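You operate a simulated robot arm through the tools that you are given. There is no shell and no other tool.

You are at the controls of a simulated two-armed robot. One attempt, no reset.

Task
Check the height rig at 170 with the metal post.
Fine: pull the height tray out, stand the bottle from it in the green tray, set the dial, and leave the post slid in under the yellow head. Set down upright: tea bottle, metal post.

Only the result counts: the job must be done as asked and must still hold three seconds after the hand-in. Knocking over, shifting, dropping, spilling or breaking anything else fails it.

Robot
Two 6-joint arms with two-finger parallel grippers on one trunk that stands fixed in place. Base frame: the origin is at the foot of the trunk, x ahead of it, y to its left, z up; the work surface is at about z = 856. Readings come in mm, degrees, newtons and seconds.
The left shoulder is at [-77, 177, 832], the right one opposite. With the tool pointing down near the work surface each hand reaches from about 100 to 720 mm from the base axis, measured 20 degrees to its own side. Payload 1.57 kg a hand.
Tool frame (each hand has its own): the origin (TCP) lies between the finger pads and is the grasp point; the fingertips stand 30 mm ahead of it; z points along the fingers, y is the line along which they close. The gripper opens to 80 mm. The fingers are 17 mm wide and 12 mm thick; the gripper's body (40 by 82 mm) begins 80 mm behind the TCP.
Orientation is that of the tool frame in the base frame, as a unit quaternion [w, x, y, z]. With the fingers straight down and closing along the base's y, the tool's x points along the base's -x, its y along +y and its z along -z.

Tools
- The arms move only by the tool apply_moves. It takes "left_commands", "right_commands" or both (then of equal length, played together; a hand with none holds still); each is a list of rows, each a list of 7 numbers: the shift along the base's x, y, z in mm, then the turn, a rotation vector about the base's x, y, z in degrees, then the opening in per cent of the stroke, from 0 (shut) to 100 (fully open). In form: [[tx, ty, tz, wx, wy, wz, jaw], ...]. A call has 1 to 20 rows; each row is the pose to reach, as a shift and turn from the pose commanded when the call began. Rows are played at 5 a second. More than 50 mm and 8.6 degrees between two rows, or a gripper value outside its range, and nothing of the call is played. A pose out of reach is approached as far as the arm can. The call stops where the force on the tool passes 40 N (or 10 N more than at its start, if that is more) or the arm is blocked; 0.2 s more then pass. Each finger travels about 72 mm/s and halts on what it meets, pressing with about 42 N; the grip force reading is that of the motor and also rises with nothing between the fingers. The clock runs only during rows and for 0.2 s after the last one: add rows that repeat a pose to give the fingers time. The reply holds the time, the measured pose of the TCP, the force on the tool along the base axes, the opening and the grip force, in the units named above and with some noise, with the torque about the TCP (base axes, N m) and any sound that the robot's microphone picked up.
- Cameras (640 x 400 px; columns grow to the right, rows downward): "scene" is now at [42.7, 12.5, 1569.2]; the picture's right is [0.14, -0.99, 0.00], its down [-0.63, -0.09, -0.77] and it looks along [0.76, 0.11, -0.64] (base axes); focal length 350 px, centre (320, 200). "left" rides on the left gripper at [72, 7, -122] in its tool frame; the picture's right is [-0.09, 1.00, 0.00], its down [-0.84, -0.08, -0.54] and it looks along [-0.54, -0.05, 0.84] (tool axes); focal length 238 px, centre (320, 200). "right" rides on the right gripper at [72, -7, -122] in its tool frame; the picture's right is [0.09, 1.00, 0.00], its down [-0.84, 0.08, -0.54] and it looks along [-0.54, 0.05, 0.84] (tool axes); focal length 238 px, centre (320, 200). There is no depth. A picture from a camera that has moved, and an enlarged one, comes with that camera's place and axes in the base frame and with its lens.
- camera(camera): a new picture of that camera. The clock stands still meanwhile.
- move_column(by): slides the trunk up (or, below 0, down) by that many mm; the arms and the scene camera ride with it, the base frame stays. It gives what a move gives, with no picture.
- aim_head(pan, tilt): turns the head with the scene camera to pan (to the left, within 143 degrees either way) and tilt (down, from -29 to 69), counted from straight ahead of the robot. It gives what a move gives.
- inspect(camera, box): a new picture of the part [left, top, right, bottom] of that camera's present view, enlarged. The clock stands still meanwhile.
- hand_in(): hands the job in; it is judged then, once.

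Places have to be worked out from the pictures, the camera data and where the tool is seen. Open the grippers and draw the arms clear of the work before you hand the job in, unless the task says otherwise.

The tools are called after "Call:" as a command line: name --argument value ..., lists and objects as JSON in quotes. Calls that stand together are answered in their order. apply_moves: Moves the arms, as the interface text tells. Its arguments: {"type":"object","properties":{"left_commands":{"type":"array","items":{"type":"array","items":{"type":"number"}}},"right_commands":{"type":"array","items":{"type":"array","items":{"type":"number"}}}},"required":[]} The other tools are called the same way: move_column (by) slides the trunk up or down; aim_head (pan, tilt) turns the head that bears the scene camera; camera (camera) takes a picture; inspect (camera, box) takes an enlarged picture of a part of a camera's view; hand_in () hands the job in.

At the start:

```text
t: 0.0
left_tcp_pos: [423.6, 211.3, 1242.3]
left_ee_rot: [0.0, 0.0, 1.0, 0.0]
left_force: [-0.1, 0.2, -0.1]
left_torque: [0.02, -0.02, 0.0]
left_gripper_width: 79.8
left_finger_force: 0.0
right_tcp_pos: [459.0, -129.1, 1195.3]
right_ee_rot: [0.0, 0.0, 1.0, 0.0]
right_force: [-0.5, -0.2, -0.7]
right_torque: [-0.01, -0.02, -0.02]
right_gripper_width: 79.9
right_finger_force: 0.0
trunk travel left (down, up): [-275.0, 53.0]
head pan, tilt: [8.3, 39.4]
```

scene: 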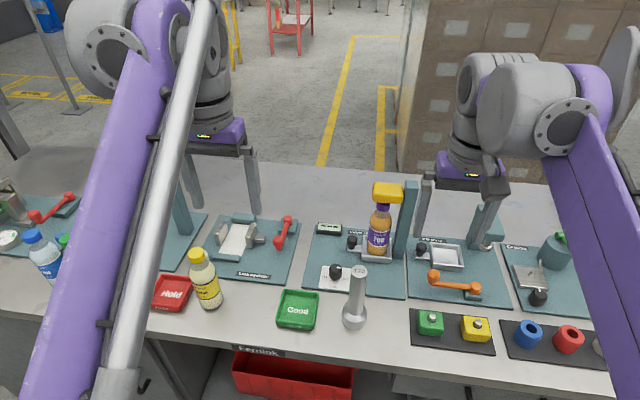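
right: 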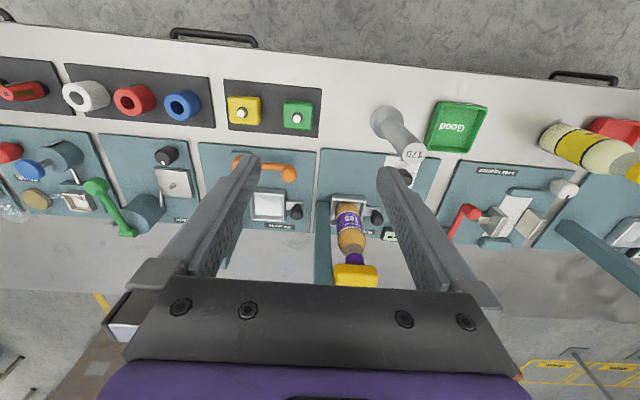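
left: 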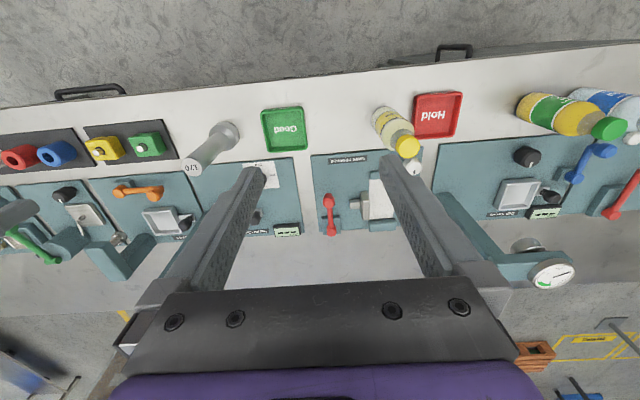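

The pictures show the height rig in the middle: a yellow head over a purple-labelled tea bottle on a small tray, a dial, and a metal post marked 170 in front of it. I'll look closer at these parts first.

Call:
inspect --camera "scene" --box '[270, 170, 430, 340]'

Call:
inspect --camera "right" --box '[300, 80, 500, 300]'

Call:
inspect --camera "left" --box '[170, 90, 370, 250]'

```text
2.35 times, centred on (350, 255) of scene
camera zoom: at [42.7, 12.5, 1569.2], right [0.14, -0.99, 0.0], down [-0.63, -0.09, -0.77], along [0.76, 0.11, -0.64], focal length 825 px, centre (249, 71)
```

zoom: 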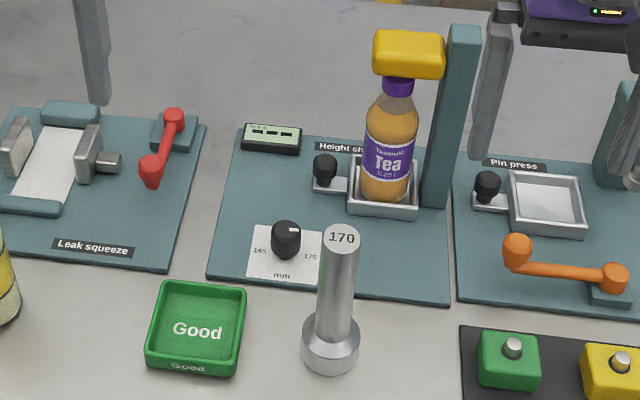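

```text
1.82 times, centred on (400, 190) of right
camera zoom: at [386.3, -135.8, 1316.8], right [-0.09, 1.0, 0.0], down [0.84, 0.08, 0.54], along [0.54, 0.05, -0.84], focal length 433 px, centre (174, 218)
```

zoom: 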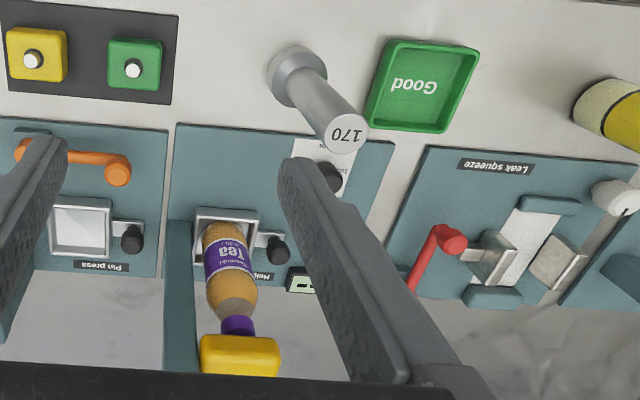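

```text
2.50 times, centred on (270, 170) of left
camera zoom: at [353.5, 217.8, 1365.8], right [0.09, 1.0, 0.0], down [0.84, -0.08, 0.54], along [0.54, -0.05, -0.84], focal length 596 px, centre (445, 275)
```

zoom: 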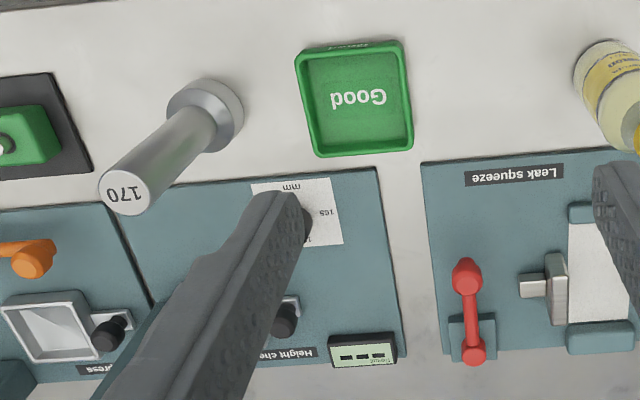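

The post base seems to be near (491, -1) and its top near z 1027. I'll zoom in on the dial, the display and the tray to understand them.

Call:
inspect --camera "scene" --box '[310, 255, 360, 295]'

Call:
inspect --camera "scene" --box '[310, 215, 430, 275]'

Call:
inspect --camera "left" --box '[230, 140, 310, 240]'

Call:
inspect --camera "right" --box '[310, 150, 440, 250]'

```text
10.00 times, centred on (335, 275) of scene
camera zoom: at [42.7, 12.5, 1569.2], right [0.14, -0.99, 0.0], down [-0.63, -0.09, -0.77], along [0.76, 0.11, -0.64], focal length 3505 px, centre (170, -550)
```

zoom: 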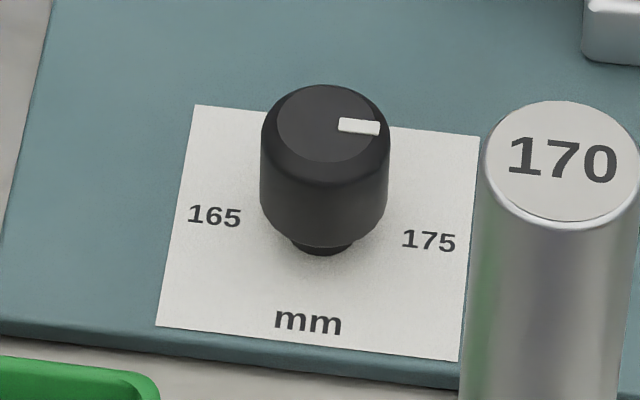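

```text
5.33 times, centred on (370, 245) of scene
camera zoom: at [42.7, 12.5, 1569.2], right [0.14, -0.99, 0.0], down [-0.63, -0.09, -0.77], along [0.76, 0.11, -0.64], focal length 1869 px, centre (53, -40)
```

zoom: 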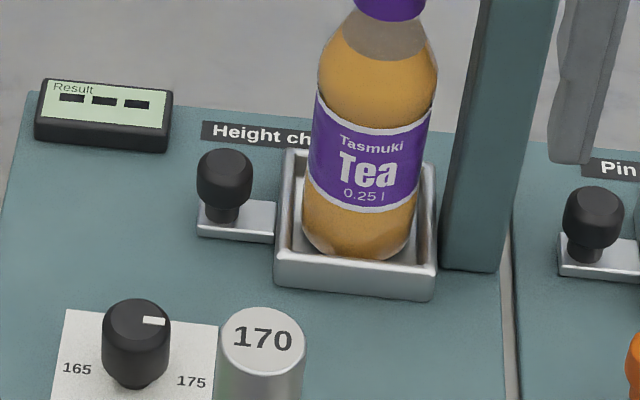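

```text
4.00 times, centred on (270, 190) of left
camera zoom: at [353.5, 217.8, 1365.8], right [0.09, 1.0, 0.0], down [0.84, -0.08, 0.54], along [0.54, -0.05, -0.84], focal length 953 px, centre (520, 240)
```

zoom: 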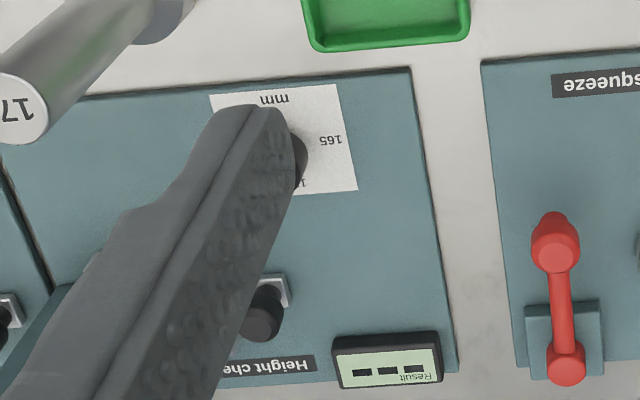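

```text
4.00 times, centred on (375, 200) of right
camera zoom: at [386.3, -135.8, 1316.8], right [-0.09, 1.0, 0.0], down [0.84, 0.08, 0.54], along [0.54, 0.05, -0.84], focal length 953 px, centre (100, 200)
```

zoom: 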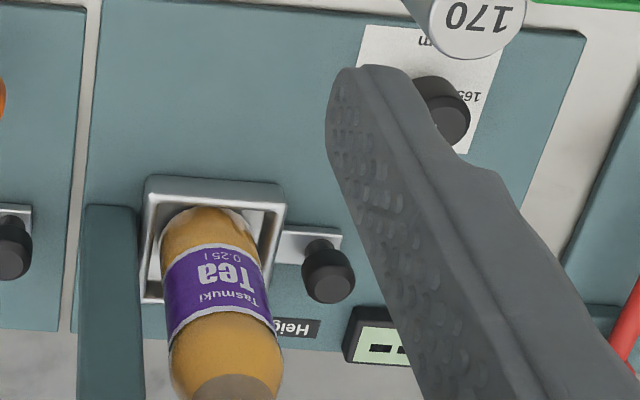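

The rig's tray appears to lie at about x 658–734, y -84 to -8, with the knob of its handle near (690, 21, 900). The dial is near (590, 53), now pointing at 175. I'll move the right arm aside and bring the left camera over the rig for a better view.

Call:
apply_moves --left_commands '[[20, -28, -10, 0, 0, 0, 100], [40, -56, -20, 0, 0, 0, 100], [60, -84, -30, 0, 0, 0, 100], [80, -112, -40, 0, 0, 0, 100], [96, -140, -50, 0, 0, 0, 100]]' --right_commands '[[-10, -40, 5, 0, 0, 0, 100], [-20, -80, 10, 0, 0, 0, 100], [-30, -120, 15, 0, 0, 0, 100], [-40, -160, 20, 0, 0, 0, 100], [-50, -200, 25, 0, 0, 0, 100]]'

Call:
camera --camera "left"

Call:
camera --camera "scene"

```text
t: 1.2
left_tcp_pos: [522.2, 68.2, 1193.4]
left_ee_rot: [0.001, 0.0, 1.0, 0.001]
left_force: [0.0, 0.1, -0.6]
left_torque: [0.04, 0.0, 0.02]
left_gripper_width: 80.1
left_finger_force: 0.1
right_tcp_pos: [408.0, -328.3, 1221.2]
right_ee_rot: [0.0, 0.0, 1.0, 0.001]
right_force: [-0.4, -0.3, -0.4]
right_torque: [0.05, -0.06, -0.01]
right_gripper_width: 80.0
right_finger_force: 0.0
trunk travel left (down, up): [-275.0, 53.0]
head pan, tilt: [8.3, 39.4]
```

```text
taken
camera left: at [450.2, 76.3, 1315.6], right [0.09, 1.0, 0.0], down [0.84, -0.08, 0.54], along [0.54, -0.05, -0.84], focal length 238 px, centre (320, 200)
```

left: 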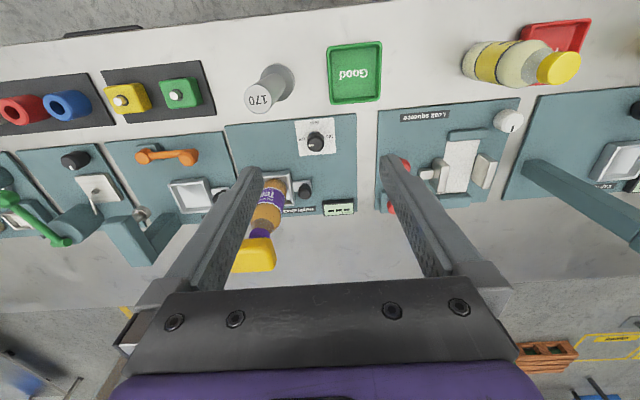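

```text
taken
camera scene: at [43.2, 10.8, 1569.2], right [0.14, -0.99, 0.0], down [-0.63, -0.09, -0.77], along [0.76, 0.11, -0.64], focal length 350 px, centre (320, 200)
```

scene: 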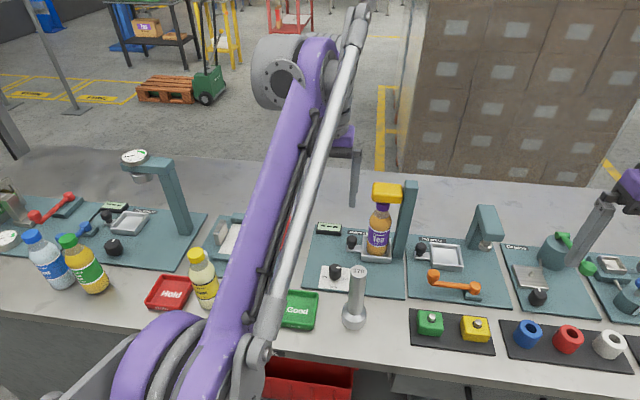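

The left camera now sees the rig from above. I'll enlarge its view of the dial, tray and head.

Call:
inspect --camera "left" --box '[225, 110, 365, 210]'

Call:
inspect --camera "left" --box '[290, 110, 350, 160]'

Call:
inspect --camera "left" --box '[225, 160, 325, 280]'

```text
4.00 times, centred on (295, 160) of left
camera zoom: at [450.2, 76.3, 1315.6], right [0.09, 1.0, 0.0], down [0.84, -0.08, 0.54], along [0.54, -0.05, -0.84], focal length 953 px, centre (420, 360)
```

zoom: 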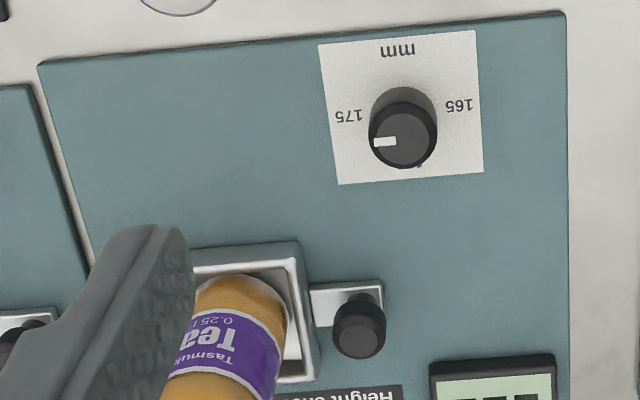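

```text
8.00 times, centred on (320, 135) of left
camera zoom: at [450.2, 76.3, 1315.6], right [0.09, 1.0, 0.0], down [0.84, -0.08, 0.54], along [0.54, -0.05, -0.84], focal length 1907 px, centre (320, 720)
```

zoom: 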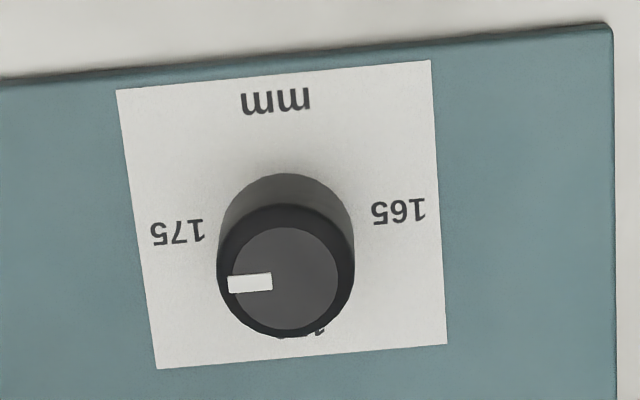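

```text
3.33 times, centred on (275, 220) of left
camera zoom: at [450.2, 76.3, 1315.6], right [0.09, 1.0, 0.0], down [0.84, -0.08, 0.54], along [0.54, -0.05, -0.84], focal length 794 px, centre (470, 133)
```

zoom: 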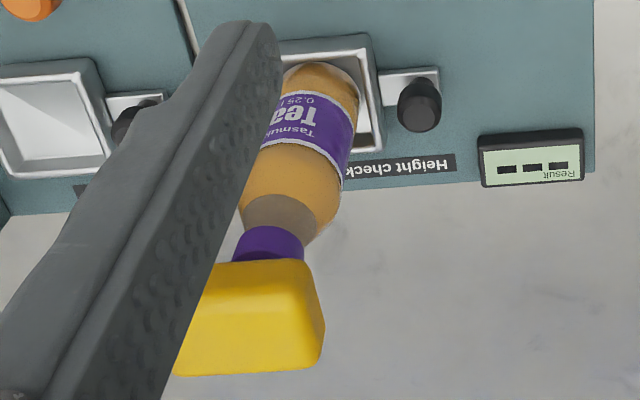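

The dial sits near (592, 54) and points at 175, with 165 on the left, so 170 is straight away from the robot. The tray's knob is near (691, 22) with its top around z 912. I'll bring the left hand, half shut and tilted 30° forward, to just in front of and above that knob and look again.

Call:
apply_moves --left_commands '[[20, -6, -30, 0, -5, 0, 70], [42, -13, -65, 0, -10, 0, 45], [64, -20, -98, 0, -15, 0, 45], [86, -27, -130, 0, -20, 0, 45], [107, -34, -160, 0, -25, 0, 45], [128, -42, -190, 0, -30, 0, 45], [128, -42, -190, 0, -30, 0, 45]]'

Call:
camera --camera "left"

Call:
camera --camera "scene"

```text
t: 2.8
left_tcp_pos: [648.4, 28.5, 1002.6]
left_ee_rot: [0.26, 0.0, 0.966, 0.0]
left_force: [0.0, 0.0, -0.1]
left_torque: [0.02, -0.01, -0.02]
left_gripper_width: 35.9
left_finger_force: 0.1
right_tcp_pos: [405.9, -326.5, 1222.2]
right_ee_rot: [0.0, 0.0, 1.0, 0.001]
right_force: [0.8, 0.2, -0.2]
right_torque: [0.01, -0.03, 0.01]
right_gripper_width: 80.2
right_finger_force: 0.0
trunk travel left (down, up): [-275.0, 53.0]
head pan, tilt: [8.3, 39.4]
```

```text
taken
camera left: at [525.9, 35.4, 1072.5], right [0.08, 1.0, 0.05], down [0.45, -0.08, 0.89], along [0.89, -0.05, -0.46], focal length 238 px, centre (320, 200)
```

left: 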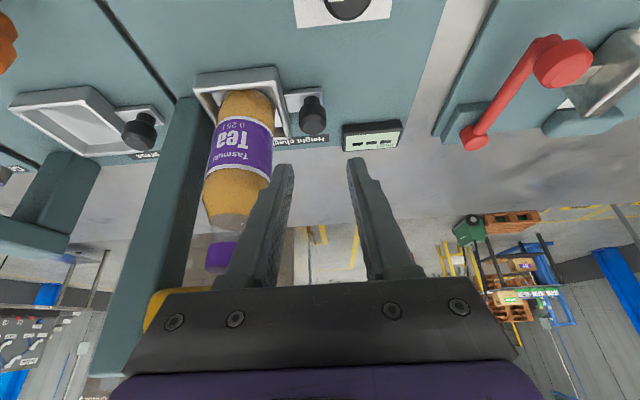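

```text
taken
camera scene: at [42.2, 12.8, 1569.2], right [0.14, -0.99, 0.0], down [-0.63, -0.09, -0.77], along [0.76, 0.11, -0.64], focal length 350 px, centre (320, 200)
```

scene: 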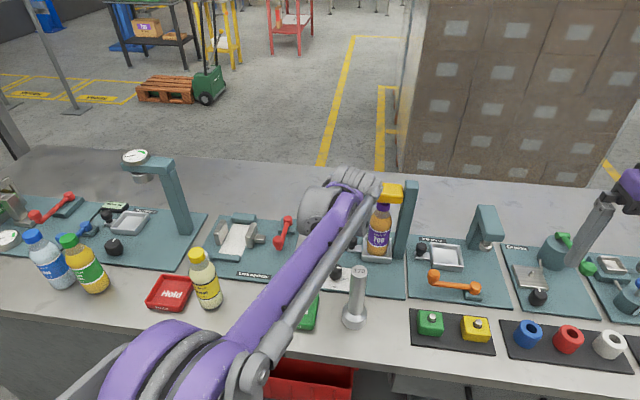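

The left hand is now in front of the rig. I'll zoom in on the tray knob and the bottle's surroundings to fix the places precisely.

Call:
inspect --camera "left" --box '[180, 50, 420, 200]'

Call:
inspect --camera "scene" --box '[330, 170, 430, 270]'

```text
2.67 times, centred on (300, 125) of left
camera zoom: at [525.9, 35.4, 1072.5], right [0.08, 1.0, 0.05], down [0.45, -0.08, 0.89], along [0.89, -0.05, -0.46], focal length 636 px, centre (373, 400)
```

zoom: 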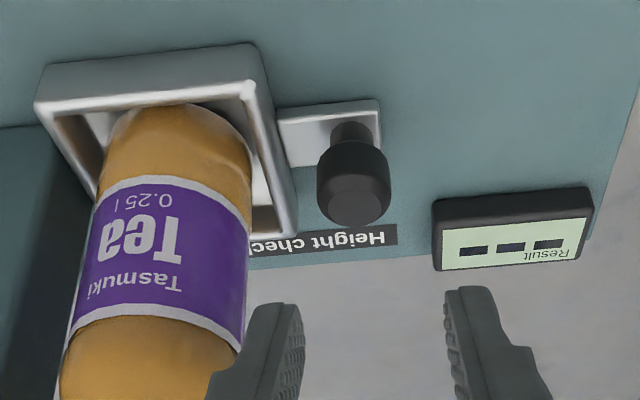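

```text
4.00 times, centred on (380, 220) of scene
camera zoom: at [42.2, 12.8, 1569.2], right [0.14, -0.99, 0.0], down [-0.63, -0.09, -0.77], along [0.76, 0.11, -0.64], focal length 1402 px, centre (80, 120)
```

zoom: 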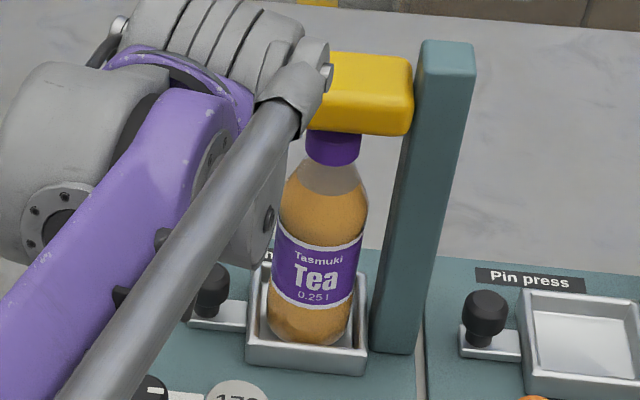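

The knob's axis is at about (690, 24.5), radius 13, top z≈912; the tray wall ends at y≈-4 and the bottle's side is at y≈-15. I'll come in along the tool axis with the jaws at 36 mm to put the finger ends around the knob, above the tray's rim.

Call:
apply_moves --left_commands '[[2, -3, -31, 0, 0, 0, 45], [12, -3, -48, 0, 0, 0, 45], [22, -3, -65, 0, 0, 0, 45], [28, -3, -76, 0, 0, 0, 45], [28, -3, -76, 0, 0, 0, 45]]'

Call:
inspect --camera "left" --box '[200, 80, 440, 230]'

```text
t: 4.0
left_tcp_pos: [677.6, 25.2, 926.6]
left_ee_rot: [0.259, 0.0, 0.966, 0.0]
left_force: [0.8, -0.1, -0.2]
left_torque: [-0.01, -0.03, 0.01]
left_gripper_width: 36.0
left_finger_force: 0.0
right_tcp_pos: [407.7, -326.6, 1220.5]
right_ee_rot: [0.0, 0.0, 1.0, 0.0]
right_force: [-0.5, 0.0, -0.2]
right_torque: [0.03, 0.02, -0.01]
right_gripper_width: 79.8
right_finger_force: 0.0
trunk travel left (down, up): [-275.0, 53.0]
head pan, tilt: [8.3, 39.4]
```

```text
2.67 times, centred on (320, 155) of left
camera zoom: at [554.2, 32.3, 996.8], right [0.08, 1.0, 0.05], down [0.45, -0.08, 0.89], along [0.89, -0.05, -0.46], focal length 636 px, centre (320, 320)
```

zoom: 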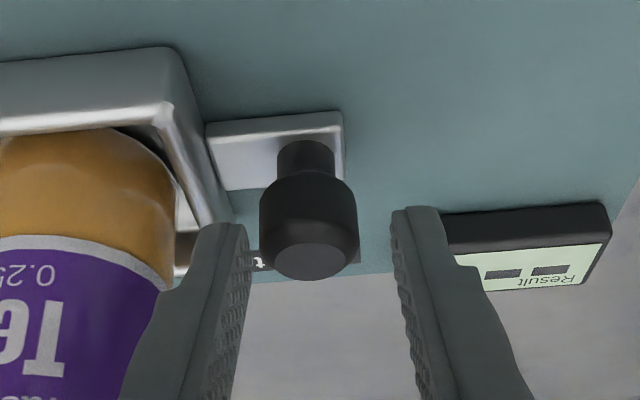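

The finger ends straddle the knob, whose axis I now put at about (688, 23). I'll go down 7 mm more, shift 2 mm, and close on it.

Call:
apply_moves --left_commands '[[2, -2, -7, 0, 0, 0, 45], [2, -2, -7, 0, 0, 0, 45], [2, -2, -7, 0, 0, 0, 20], [2, -2, -7, 0, 0, 0, 20], [2, -2, -7, 0, 0, 0, 20]]'

Call:
inspect --camera "left" --box '[200, 80, 440, 230]'

```text
t: 5.2
left_tcp_pos: [679.2, 22.3, 919.4]
left_ee_rot: [0.258, 0.0, 0.966, 0.001]
left_force: [-0.2, -3.0, -2.2]
left_torque: [-0.11, -0.18, -0.12]
left_gripper_width: 26.0
left_finger_force: 37.3
right_tcp_pos: [406.3, -328.3, 1221.5]
right_ee_rot: [0.0, 0.0, 1.0, -0.001]
right_force: [-0.5, -0.2, 0.4]
right_torque: [-0.01, 0.0, 0.01]
right_gripper_width: 79.9
right_finger_force: 0.1
trunk travel left (down, up): [-275.0, 53.0]
head pan, tilt: [8.3, 39.4]
```

```text
2.67 times, centred on (320, 155) of left
camera zoom: at [556.2, 29.7, 989.7], right [0.08, 1.0, 0.05], down [0.45, -0.08, 0.89], along [0.89, -0.05, -0.46], focal length 636 px, centre (320, 320)
```

zoom: 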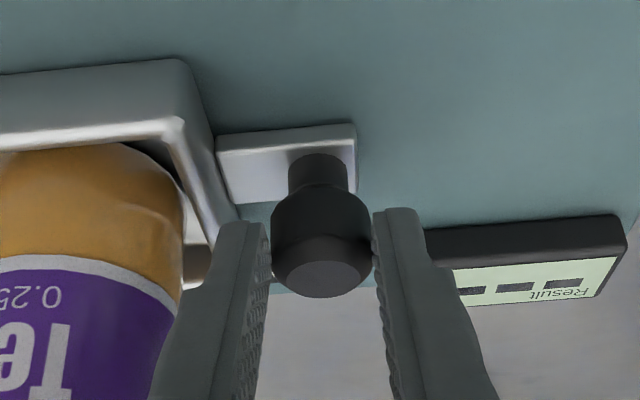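

The jaws hold the knob (26 mm). Now a small, slow test pull to the left (+y), the side the handle points to.

Call:
apply_moves --left_commands '[[0, 2, 0, 0, 0, 0, 20], [0, 4, 0, 0, 0, 0, 20], [0, 6, 0, 0, 0, 0, 20], [0, 6, 0, 0, 0, 0, 20]]'

Call:
inspect --camera "left" --box '[200, 80, 440, 230]'

Call:
inspect --camera "scene" --box '[330, 170, 430, 270]'

```text
t: 6.2
left_tcp_pos: [679.0, 29.4, 919.9]
left_ee_rot: [0.257, 0.0, 0.966, 0.0]
left_force: [-6.6, -1.2, -18.1]
left_torque: [0.03, 0.2, -0.02]
left_gripper_width: 25.9
left_finger_force: 36.9
right_tcp_pos: [406.8, -328.1, 1220.9]
right_ee_rot: [0.0, 0.0, 1.0, 0.0]
right_force: [-0.4, 0.2, 0.4]
right_torque: [-0.03, 0.0, -0.01]
right_gripper_width: 80.0
right_finger_force: 0.0
trunk travel left (down, up): [-275.0, 53.0]
head pan, tilt: [8.3, 39.4]
```

```text
2.67 times, centred on (320, 155) of left
camera zoom: at [556.5, 36.7, 990.2], right [0.08, 1.0, 0.05], down [0.46, -0.08, 0.89], along [0.89, -0.05, -0.46], focal length 636 px, centre (320, 320)
```

zoom: 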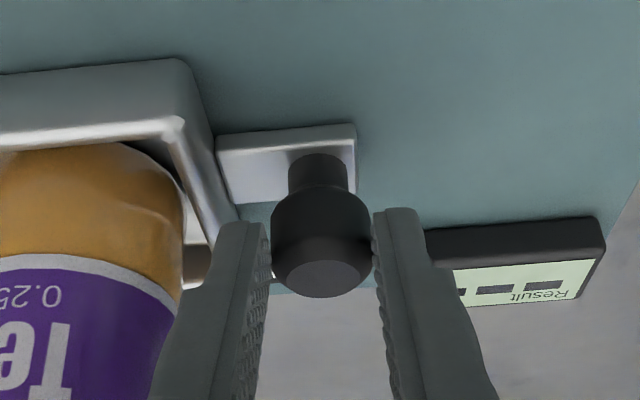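

```text
4.00 times, centred on (380, 220) of scene
camera zoom: at [43.8, 12.5, 1569.0], right [0.14, -0.99, 0.0], down [-0.63, -0.09, -0.77], along [0.76, 0.11, -0.64], focal length 1402 px, centre (80, 120)
```

zoom: 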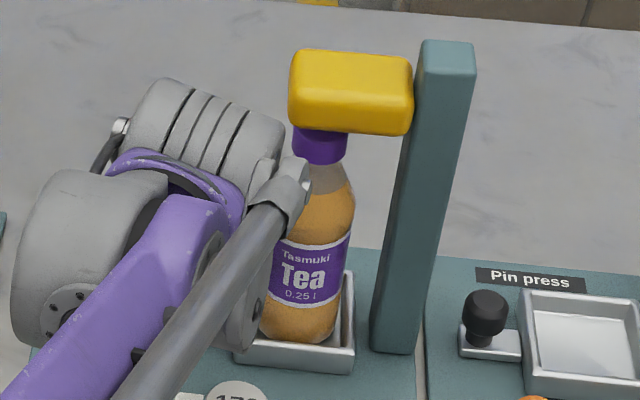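

The tray and bottle follow in +y with hardly any resistance. I'll keep pulling slowly, easing slightly down to relieve the vertical strain.

Call:
apply_moves --left_commands '[[0, 3, -0.5, 0, 0, 0, 20], [0, 6, -0.5, 0, 0, 0, 20], [0, 9, -0.5, 0, 0, 0, 20], [0, 12, -0.5, 0, 0, 0, 20], [0, 15, -0.5, 0, 0, 0, 20], [0, 18, -0.5, 0, 0, 0, 20], [0, 21, -0.5, 0, 0, 0, 20], [0, 24, -0.5, 0, 0, 0, 20]]'

Call:
inspect --camera "scene" --box '[330, 170, 430, 270]'

```text
t: 8.0
left_tcp_pos: [678.5, 53.3, 919.5]
left_ee_rot: [0.259, -0.001, 0.966, 0.0]
left_force: [-10.8, -1.1, -13.0]
left_torque: [-0.04, 0.39, 0.02]
left_gripper_width: 26.4
left_finger_force: 36.7
right_tcp_pos: [405.7, -328.1, 1222.4]
right_ee_rot: [0.0, 0.0, 1.0, 0.0]
right_force: [-0.7, -0.5, -0.6]
right_torque: [0.0, 0.01, -0.03]
right_gripper_width: 80.2
right_finger_force: 0.0
trunk travel left (down, up): [-275.0, 53.0]
head pan, tilt: [8.3, 39.4]
```

```text
4.00 times, centred on (380, 220) of scene
camera zoom: at [42.7, 12.7, 1569.1], right [0.14, -0.99, 0.0], down [-0.63, -0.09, -0.77], along [0.76, 0.11, -0.64], focal length 1402 px, centre (80, 120)
```

zoom: 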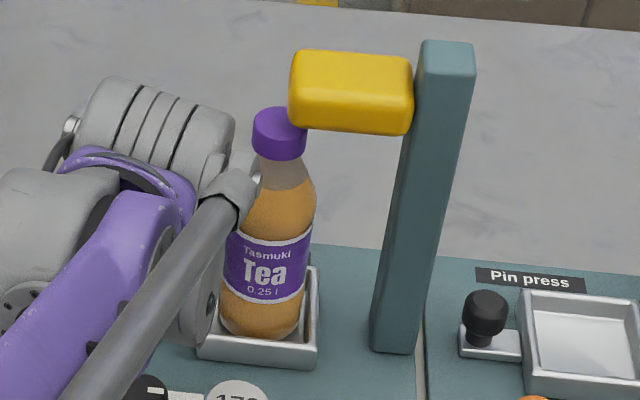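

The tray has come 30 mm out and the bottle is standing well. I continue the pull until the tray reaches its stop.

Call:
apply_moves --left_commands '[[0.5, 3, -0.5, 0, 0, 0, 20], [0.5, 6, -0.5, 0, 0, 0, 20], [0.5, 9, -0.5, 0, 0, 0, 20], [0.5, 12, -0.5, 0, 0, 0, 20], [0.5, 15, -0.5, 0, 0, 0, 20], [0.5, 18, -0.5, 0, 0, 0, 20], [0.5, 21, -0.5, 0, 0, 0, 20], [0.5, 24, -0.5, 0, 0, 0, 20], [0.5, 27, -0.5, 0, 0, 0, 20], [0.5, 30, -0.5, 0, 0, 0, 20], [0.5, 33, -0.5, 0, 0, 0, 20], [0.5, 36, -0.5, 0, 0, 0, 20], [0.5, 39, -0.5, 0, 0, 0, 20], [0.5, 42, -0.5, 0, 0, 0, 20]]'

Call:
inspect --camera "scene" --box '[310, 170, 430, 270]'

Call:
camera --camera "left"

```text
t: 11.0
left_tcp_pos: [678.9, 96.6, 919.5]
left_ee_rot: [0.26, 0.001, 0.966, 0.0]
left_force: [1.3, -0.5, -2.2]
left_torque: [-0.05, -0.39, -0.04]
left_gripper_width: 25.9
left_finger_force: 36.9
right_tcp_pos: [406.2, -327.7, 1222.6]
right_ee_rot: [0.0, 0.0, 1.0, -0.001]
right_force: [0.0, 0.6, -0.2]
right_torque: [-0.02, 0.0, 0.0]
right_gripper_width: 79.8
right_finger_force: 0.1
trunk travel left (down, up): [-275.0, 53.0]
head pan, tilt: [8.3, 39.4]
```

```text
4.00 times, centred on (370, 220) of scene
camera zoom: at [43.0, 12.6, 1569.2], right [0.14, -0.99, 0.0], down [-0.63, -0.09, -0.77], along [0.76, 0.11, -0.64], focal length 1402 px, centre (120, 120)
```

zoom: 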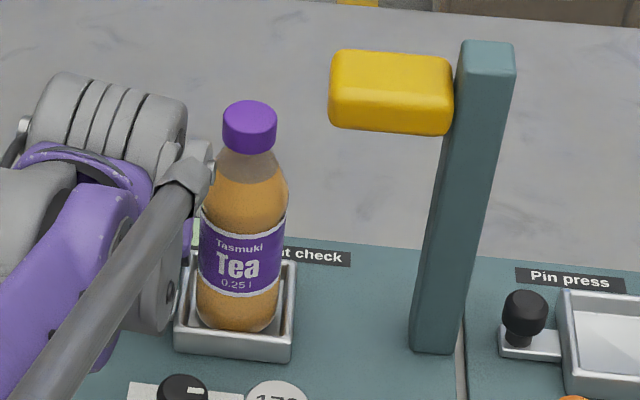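

```text
taken
camera left: at [556.2, 103.1, 989.8], right [0.08, 1.0, 0.05], down [0.45, -0.08, 0.89], along [0.89, -0.05, -0.46], focal length 238 px, centre (320, 200)
```

left: 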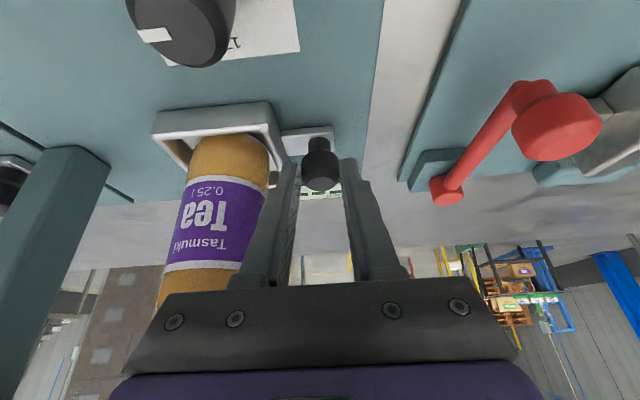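

72 mm out and still free. I'll pull on in small steps until it stops.

Call:
apply_moves --left_commands '[[0, 3, 0, 0, 0, 0, 20], [0, 6, 0, 0, 0, 0, 20], [0, 9, 0, 0, 0, 0, 20], [0, 12, 0, 0, 0, 0, 20], [0, 15, 0, 0, 0, 0, 20], [0, 18, 0, 0, 0, 0, 20], [0, 21, 0, 0, 0, 0, 20]]'

Call:
inspect --camera "scene" --box '[310, 170, 430, 270]'

```text
t: 12.6
left_tcp_pos: [679.4, 107.3, 920.2]
left_ee_rot: [0.259, 0.003, 0.966, -0.003]
left_force: [-2.7, -38.4, -4.3]
left_torque: [-0.69, 0.61, -0.73]
left_gripper_width: 26.2
left_finger_force: 37.4
right_tcp_pos: [405.4, -331.2, 1220.6]
right_ee_rot: [0.0, 0.0, 1.0, 0.001]
right_force: [0.0, 0.0, -1.3]
right_torque: [0.01, 0.02, -0.01]
right_gripper_width: 80.1
right_finger_force: 0.1
trunk travel left (down, up): [-275.0, 53.0]
head pan, tilt: [8.3, 39.4]
```

```text
4.00 times, centred on (370, 220) of scene
camera zoom: at [42.9, 7.0, 1569.2], right [0.14, -0.99, 0.0], down [-0.63, -0.09, -0.77], along [0.76, 0.11, -0.63], focal length 1402 px, centre (120, 120)
```

zoom: 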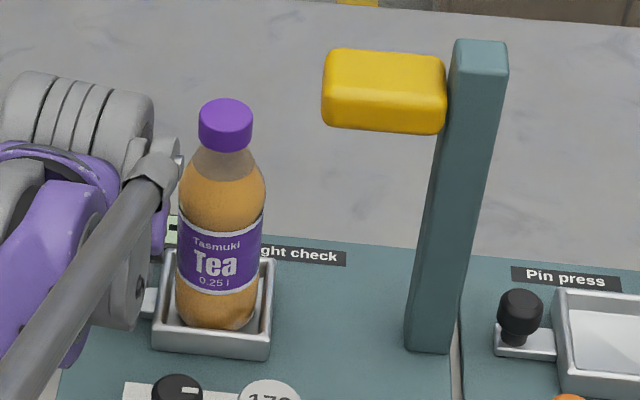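

The tray hit its stop at y≈107 (about 85 mm out, its centre now near y≈40). I'll relieve the strain and then open the jaws partly and see whether the tray stays.

Call:
apply_moves --left_commands '[[0, -2, 0, 0, 0, 0, 20], [0, -4, 0, 0, 0, 0, 20]]'

```text
t: 13.2
left_tcp_pos: [679.2, 107.4, 918.6]
left_ee_rot: [0.259, 0.001, 0.966, -0.001]
left_force: [-3.3, -28.5, 2.3]
left_torque: [-0.75, 0.1, -0.71]
left_gripper_width: 26.0
left_finger_force: 36.8
right_tcp_pos: [405.3, -330.4, 1220.9]
right_ee_rot: [0.001, 0.0, 1.0, 0.002]
right_force: [0.7, 0.4, 0.2]
right_torque: [-0.01, -0.02, 0.01]
right_gripper_width: 79.9
right_finger_force: 0.1
trunk travel left (down, up): [-275.0, 53.0]
head pan, tilt: [8.3, 39.4]
```

Still 28 N of pull is left, so I back off about 10 mm more.

Call:
apply_moves --left_commands '[[0, -3, 0, 0, 0, 0, 20], [0, -6, 0, 0, 0, 0, 20], [0, -9, 0, 0, 0, 0, 20], [0, -9, 0, 0, 0, 0, 20]]'

```text
t: 14.2
left_tcp_pos: [678.8, 105.3, 920.3]
left_ee_rot: [0.26, -0.001, 0.966, 0.002]
left_force: [-2.7, 3.7, 7.3]
left_torque: [0.44, -0.13, 0.23]
left_gripper_width: 26.2
left_finger_force: 36.8
right_tcp_pos: [406.2, -326.8, 1222.6]
right_ee_rot: [0.001, -0.001, 1.0, 0.0]
right_force: [-0.1, 0.5, -0.6]
right_torque: [-0.01, -0.02, 0.0]
right_gripper_width: 80.0
right_finger_force: 0.1
trunk travel left (down, up): [-275.0, 53.0]
head pan, tilt: [8.3, 39.4]
```

The force is near zero at y≈105. Now I open the jaws to 36 mm and draw back along the tool axis.

Call:
apply_moves --left_commands '[[0, 0, 0, 0, 0, 0, 45], [0, 0, 0, 0, 0, 0, 45], [-10, 0, 17, 0, 0, 0, 45], [-25, 0, 43, 0, 0, 0, 45], [-40, 0, 69, 0, 0, 0, 45], [-60, 0, 100, 0, 0, 0, 45]]'

Call:
camera --camera "left"

Call:
camera --camera "scene"

```text
t: 15.6
left_tcp_pos: [621.5, 102.3, 1019.1]
left_ee_rot: [0.259, 0.0, 0.966, 0.0]
left_force: [-0.8, -0.2, -0.6]
left_torque: [0.02, -0.02, 0.0]
left_gripper_width: 36.0
left_finger_force: 0.1
right_tcp_pos: [405.3, -328.1, 1222.5]
right_ee_rot: [0.0, 0.0, 1.0, 0.0]
right_force: [-0.4, 0.3, 0.5]
right_torque: [0.0, -0.02, 0.01]
right_gripper_width: 80.1
right_finger_force: 0.0
trunk travel left (down, up): [-275.0, 53.0]
head pan, tilt: [8.3, 39.4]
```

```text
taken
camera left: at [497.9, 109.5, 1089.5], right [0.08, 1.0, 0.05], down [0.45, -0.08, 0.89], along [0.89, -0.05, -0.46], focal length 238 px, centre (320, 200)
```

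left: 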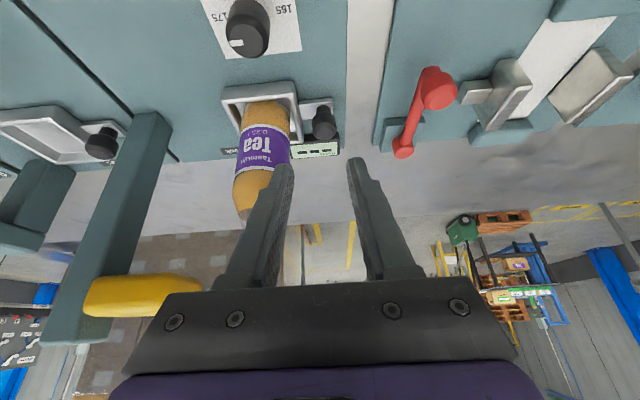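

```text
taken
camera scene: at [41.4, 12.5, 1569.2], right [0.14, -0.99, 0.0], down [-0.63, -0.09, -0.77], along [0.76, 0.11, -0.63], focal length 350 px, centre (320, 200)
```

scene: 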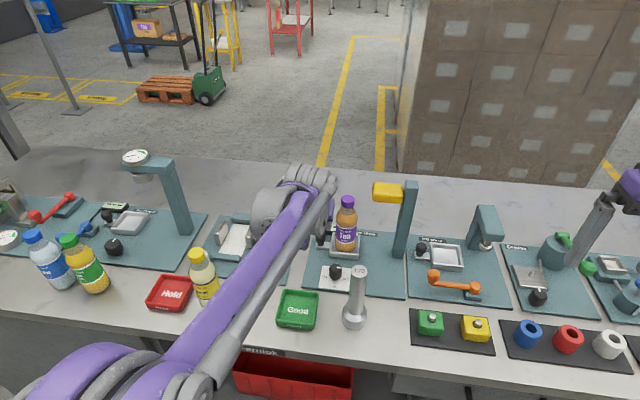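

The tray stays out with the bottle standing in it. I'll enlarge both views to locate the bottle and its shape.

Call:
inspect --camera "scene" --box '[300, 180, 400, 280]'

Call:
inspect --camera "left" --box '[200, 60, 360, 230]'

Call:
inspect --camera "scene" --box '[260, 270, 380, 345]'

```text
4.00 times, centred on (350, 230) of scene
camera zoom: at [41.4, 12.5, 1569.2], right [0.14, -0.99, 0.0], down [-0.63, -0.09, -0.77], along [0.76, 0.11, -0.63], focal length 1402 px, centre (200, 80)
```

zoom: 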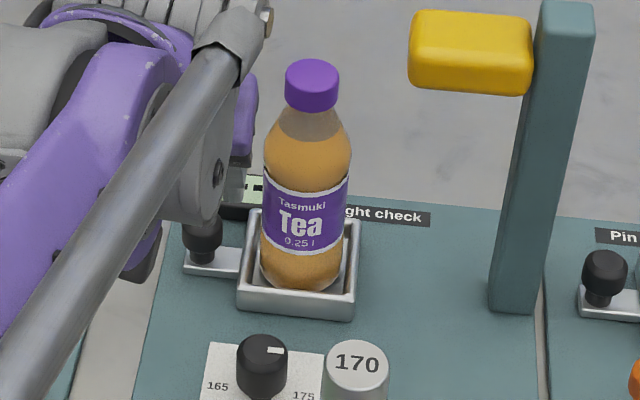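

```text
2.35 times, centred on (280, 145) of left
camera zoom: at [497.9, 109.5, 1089.5], right [0.08, 1.0, 0.05], down [0.45, -0.08, 0.89], along [0.89, -0.05, -0.46], focal length 561 px, centre (414, 329)
```

zoom: 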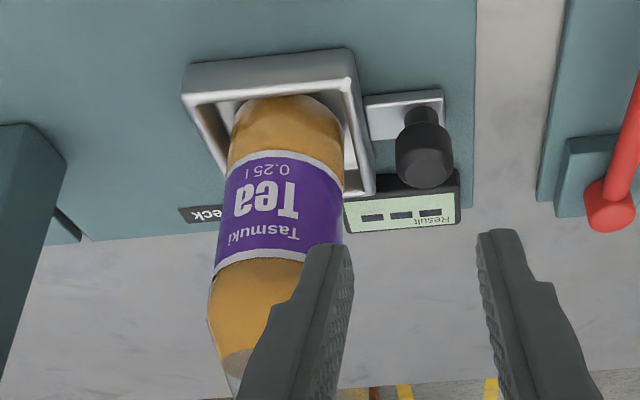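

```text
5.33 times, centred on (320, 308) of scene
camera zoom: at [41.4, 12.5, 1569.2], right [0.14, -0.99, 0.0], down [-0.63, -0.09, -0.77], along [0.76, 0.11, -0.63], focal length 1869 px, centre (320, -373)
```

zoom: 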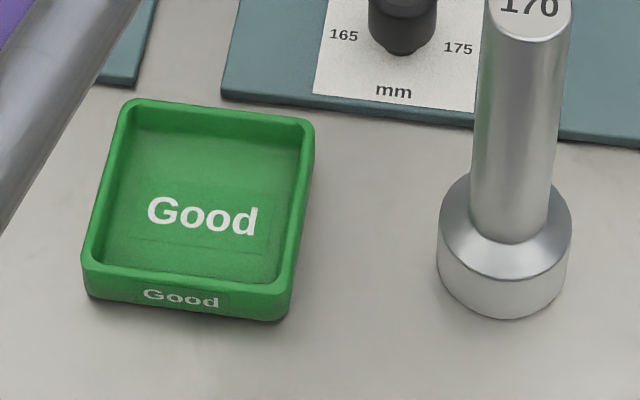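

The bottle's axis is at about (696, 40), its cap top at z≈1039 and its body about 54 mm wide with the label at z 916–969. I'll pre-position in front of it with jaws fully open and 45° tilt, then check alignment.

Call:
apply_moves --left_commands '[[-8, -10, 8, 0, -4, 0, 100], [-8, -25, 10, 0, -8, 0, 100], [-8, -42, 11, 0, -12, 0, 100], [-5, -62, 11, 0, -15, 0, 100], [-5, -62, 11, 0, -15, 0, 100]]'

Call:
camera --camera "left"

Call:
inspect --camera "scene" --box '[270, 150, 410, 290]'

```text
t: 16.8
left_tcp_pos: [615.8, 42.1, 1032.2]
left_ee_rot: [0.383, 0.0, 0.924, 0.0]
left_force: [0.4, -0.5, 0.1]
left_torque: [-0.01, -0.04, 0.02]
left_gripper_width: 80.2
left_finger_force: 0.0
right_tcp_pos: [406.6, -326.8, 1222.6]
right_ee_rot: [0.0, 0.0, 1.0, -0.001]
right_force: [0.3, -0.7, 0.1]
right_torque: [0.0, -0.02, 0.02]
right_gripper_width: 79.9
right_finger_force: 0.1
trunk travel left (down, up): [-275.0, 53.0]
head pan, tilt: [8.3, 39.4]
```

```text
taken
camera left: at [479.3, 48.9, 1067.1], right [0.07, 1.0, 0.07], down [0.21, -0.08, 0.98], along [0.98, -0.05, -0.21], focal length 238 px, centre (320, 200)
```

left: 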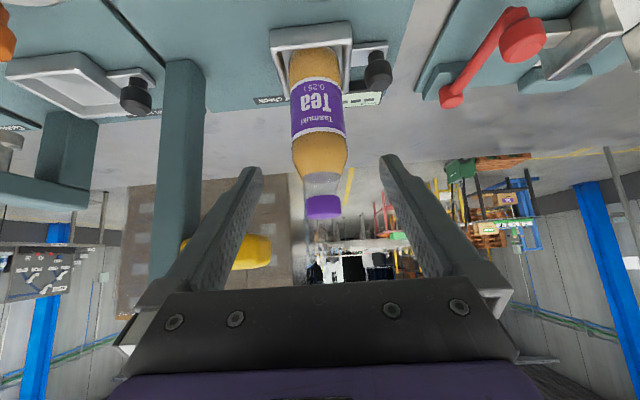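

```text
2.86 times, centred on (340, 220) of scene
camera zoom: at [42.7, 12.9, 1569.2], right [0.14, -0.99, 0.0], down [-0.63, -0.09, -0.77], along [0.76, 0.11, -0.64], focal length 1001 px, centre (263, 143)
```

zoom: 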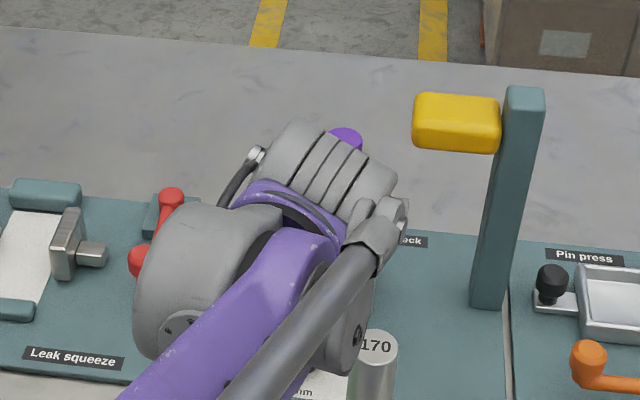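

The bottle's axis shows at y≈41. I'll bring the open jaws in along the tool axis around its label, without closing yet.

Call:
apply_moves --left_commands '[[20, -1, -19, 0, 0, 0, 100], [40, -1, -38, 0, 0, 0, 100], [60, -1, -57, 0, 0, 0, 100], [72, -1, -68, 0, 0, 0, 100], [81, -1, -77, 0, 0, 0, 100], [81, -1, -77, 0, 0, 0, 100]]'

Call:
camera --camera "left"

Call:
inspect --camera "scene" --box '[270, 150, 410, 290]'

```text
t: 18.2
left_tcp_pos: [695.3, 42.2, 953.4]
left_ee_rot: [0.383, 0.0, 0.924, 0.0]
left_force: [-0.2, 0.2, 0.6]
left_torque: [0.01, 0.01, 0.03]
left_gripper_width: 80.0
left_finger_force: 0.0
right_tcp_pos: [406.2, -327.7, 1222.3]
right_ee_rot: [0.0, 0.0, 1.0, 0.0]
right_force: [-1.0, -0.4, 0.3]
right_torque: [0.02, 0.0, 0.0]
right_gripper_width: 80.2
right_finger_force: 0.0
trunk travel left (down, up): [-275.0, 53.0]
head pan, tilt: [8.3, 39.4]
```

```text
taken
camera left: at [558.6, 48.8, 989.5], right [0.07, 1.0, 0.07], down [0.21, -0.08, 0.97], along [0.98, -0.05, -0.21], focal length 238 px, centre (320, 200)
```

left: 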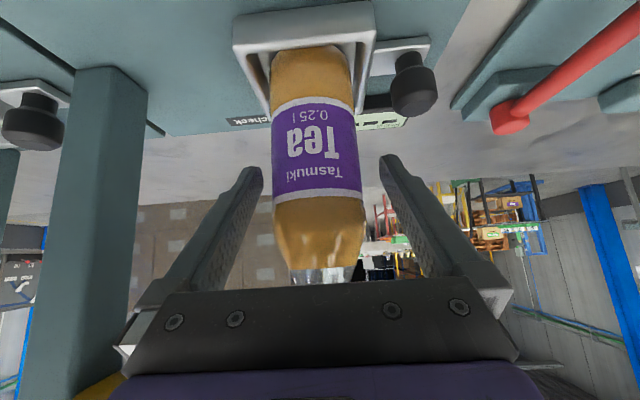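

```text
2.86 times, centred on (340, 220) of scene
camera zoom: at [42.5, 12.6, 1569.2], right [0.14, -0.99, 0.0], down [-0.63, -0.09, -0.77], along [0.76, 0.11, -0.64], focal length 1001 px, centre (263, 143)
```

zoom: 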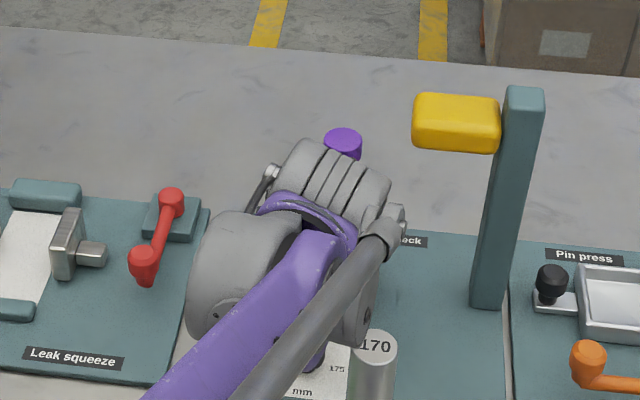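

The bottle sits centred between the open jaws. I close on it.

Call:
apply_moves --left_commands '[[0, 0, 0, 0, 0, 0, 80], [0, 0, 0, 0, 0, 0, 60], [0, 0, 0, 0, 0, 0, 50], [0, 0, 0, 0, 0, 0, 50], [0, 0, 0, 0, 0, 0, 50]]'

Call:
camera --camera "left"

```text
t: 19.4
left_tcp_pos: [694.5, 40.0, 953.1]
left_ee_rot: [0.382, -0.001, 0.924, 0.001]
left_force: [1.1, -0.4, -1.2]
left_torque: [-0.01, -0.01, 0.03]
left_gripper_width: 54.9
left_finger_force: 42.0
right_tcp_pos: [406.9, -327.7, 1222.0]
right_ee_rot: [0.001, 0.0, 1.0, 0.0]
right_force: [-1.0, 0.8, 0.3]
right_torque: [-0.01, 0.01, 0.0]
right_gripper_width: 80.1
right_finger_force: 0.0
trunk travel left (down, up): [-275.0, 53.0]
head pan, tilt: [8.3, 39.4]
```

```text
taken
camera left: at [558.6, 48.7, 989.5], right [0.07, 1.0, 0.07], down [0.21, -0.08, 0.97], along [0.98, -0.05, -0.21], focal length 238 px, centre (320, 200)
```

left: 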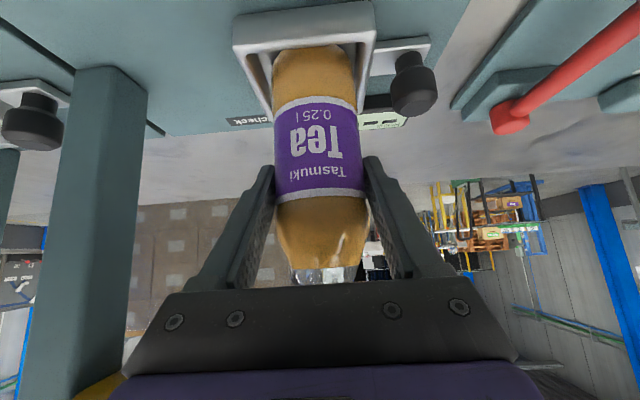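

The bottle is held (54.9 mm, 42 N). I lift it straight up 70 mm and look.

Call:
apply_moves --left_commands '[[0, 0, 5, 0, 0, 0, 50], [0, 0, 15, 0, 0, 0, 50], [0, 0, 28, 0, 0, 0, 50], [0, 0, 42, 0, 0, 0, 50], [0, 0, 56, 0, 0, 0, 50], [0, 0, 66, 0, 0, 0, 50], [0, 0, 72, 0, 0, 0, 50]]'

Call:
camera --camera "left"

Call:
camera --camera "scene"

```text
t: 21.0
left_tcp_pos: [695.3, 40.5, 1025.4]
left_ee_rot: [0.382, 0.001, 0.924, 0.0]
left_force: [-0.7, 0.5, -2.8]
left_torque: [0.01, 0.02, -0.01]
left_gripper_width: 54.9
left_finger_force: 42.2
right_tcp_pos: [406.5, -327.6, 1222.9]
right_ee_rot: [0.0, 0.0, 1.0, 0.0]
right_force: [-0.5, 0.5, -0.2]
right_torque: [0.02, 0.03, 0.05]
right_gripper_width: 79.9
right_finger_force: 0.0
trunk travel left (down, up): [-275.0, 53.0]
head pan, tilt: [8.3, 39.4]
```

```text
taken
camera left: at [558.9, 47.4, 1061.7], right [0.07, 1.0, 0.07], down [0.21, -0.08, 0.97], along [0.98, -0.05, -0.21], focal length 238 px, centre (320, 200)
```

left: 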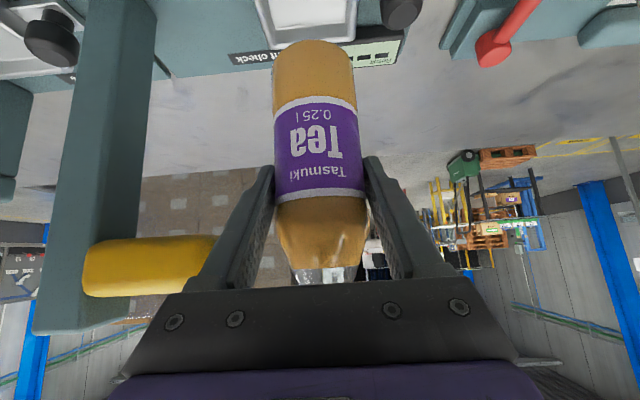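

```text
taken
camera scene: at [43.0, 12.6, 1569.2], right [0.14, -0.99, 0.0], down [-0.63, -0.09, -0.77], along [0.76, 0.11, -0.64], focal length 350 px, centre (320, 200)
```

scene: 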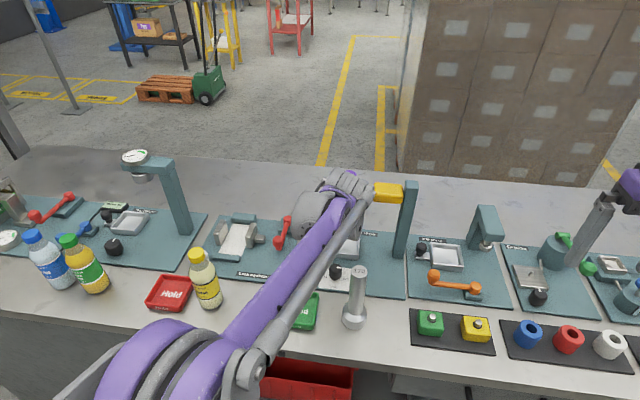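

The bottle hangs upright in the grip (about 2.8 N). I carry it over to above the green tray, which I place at about (495, 129).

Call:
apply_moves --left_commands '[[-10, 6, 5, 0, 0, 0, 50], [-30, 18, 10, 0, 0, 0, 50], [-55, 30, 10, 0, 0, 0, 50], [-80, 42, 10, 0, 0, 0, 50], [-105, 53, 10, 0, 0, 0, 50], [-130, 63, 10, 0, 0, 0, 50], [-155, 73, 10, 0, 0, 0, 50], [-178, 81, 5, 0, 0, 0, 50], [-194, 86, 0, 0, 0, 0, 50], [-201, 88, -5, 0, 0, 0, 50], [-201, 88, -5, 0, 0, 0, 50]]'

Call:
camera --camera "left"

Call:
camera --camera "scene"

```text
t: 23.4
left_tcp_pos: [494.1, 129.1, 1021.4]
left_ee_rot: [0.383, 0.0, 0.924, 0.0]
left_force: [-0.7, 0.3, -1.1]
left_torque: [-0.01, 0.0, 0.02]
left_gripper_width: 54.8
left_finger_force: 42.0
right_tcp_pos: [407.1, -327.2, 1221.4]
right_ee_rot: [0.0, 0.0, 1.0, 0.001]
right_force: [0.1, -0.1, -0.2]
right_torque: [-0.03, 0.01, 0.01]
right_gripper_width: 80.3
right_finger_force: 0.1
trunk travel left (down, up): [-275.0, 53.0]
head pan, tilt: [8.3, 39.4]
```

```text
taken
camera left: at [357.5, 136.2, 1056.9], right [0.07, 1.0, 0.07], down [0.21, -0.08, 0.97], along [0.98, -0.05, -0.21], focal length 238 px, centre (320, 200)
```

left: 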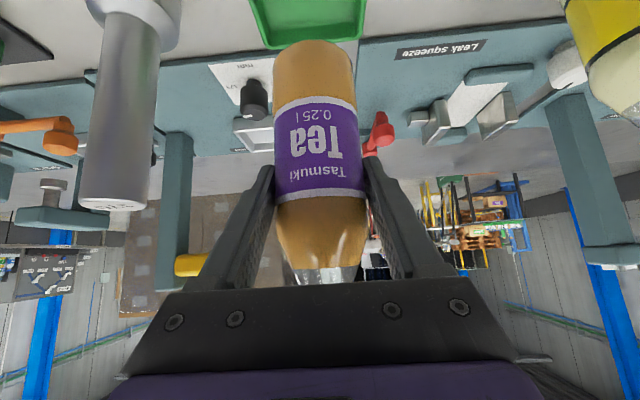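

```text
taken
camera scene: at [43.0, 12.6, 1569.2], right [0.14, -0.99, 0.0], down [-0.63, -0.09, -0.77], along [0.76, 0.11, -0.64], focal length 350 px, centre (320, 200)
```

scene: 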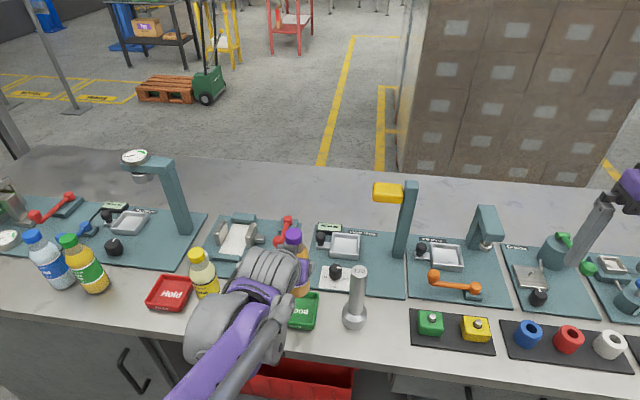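

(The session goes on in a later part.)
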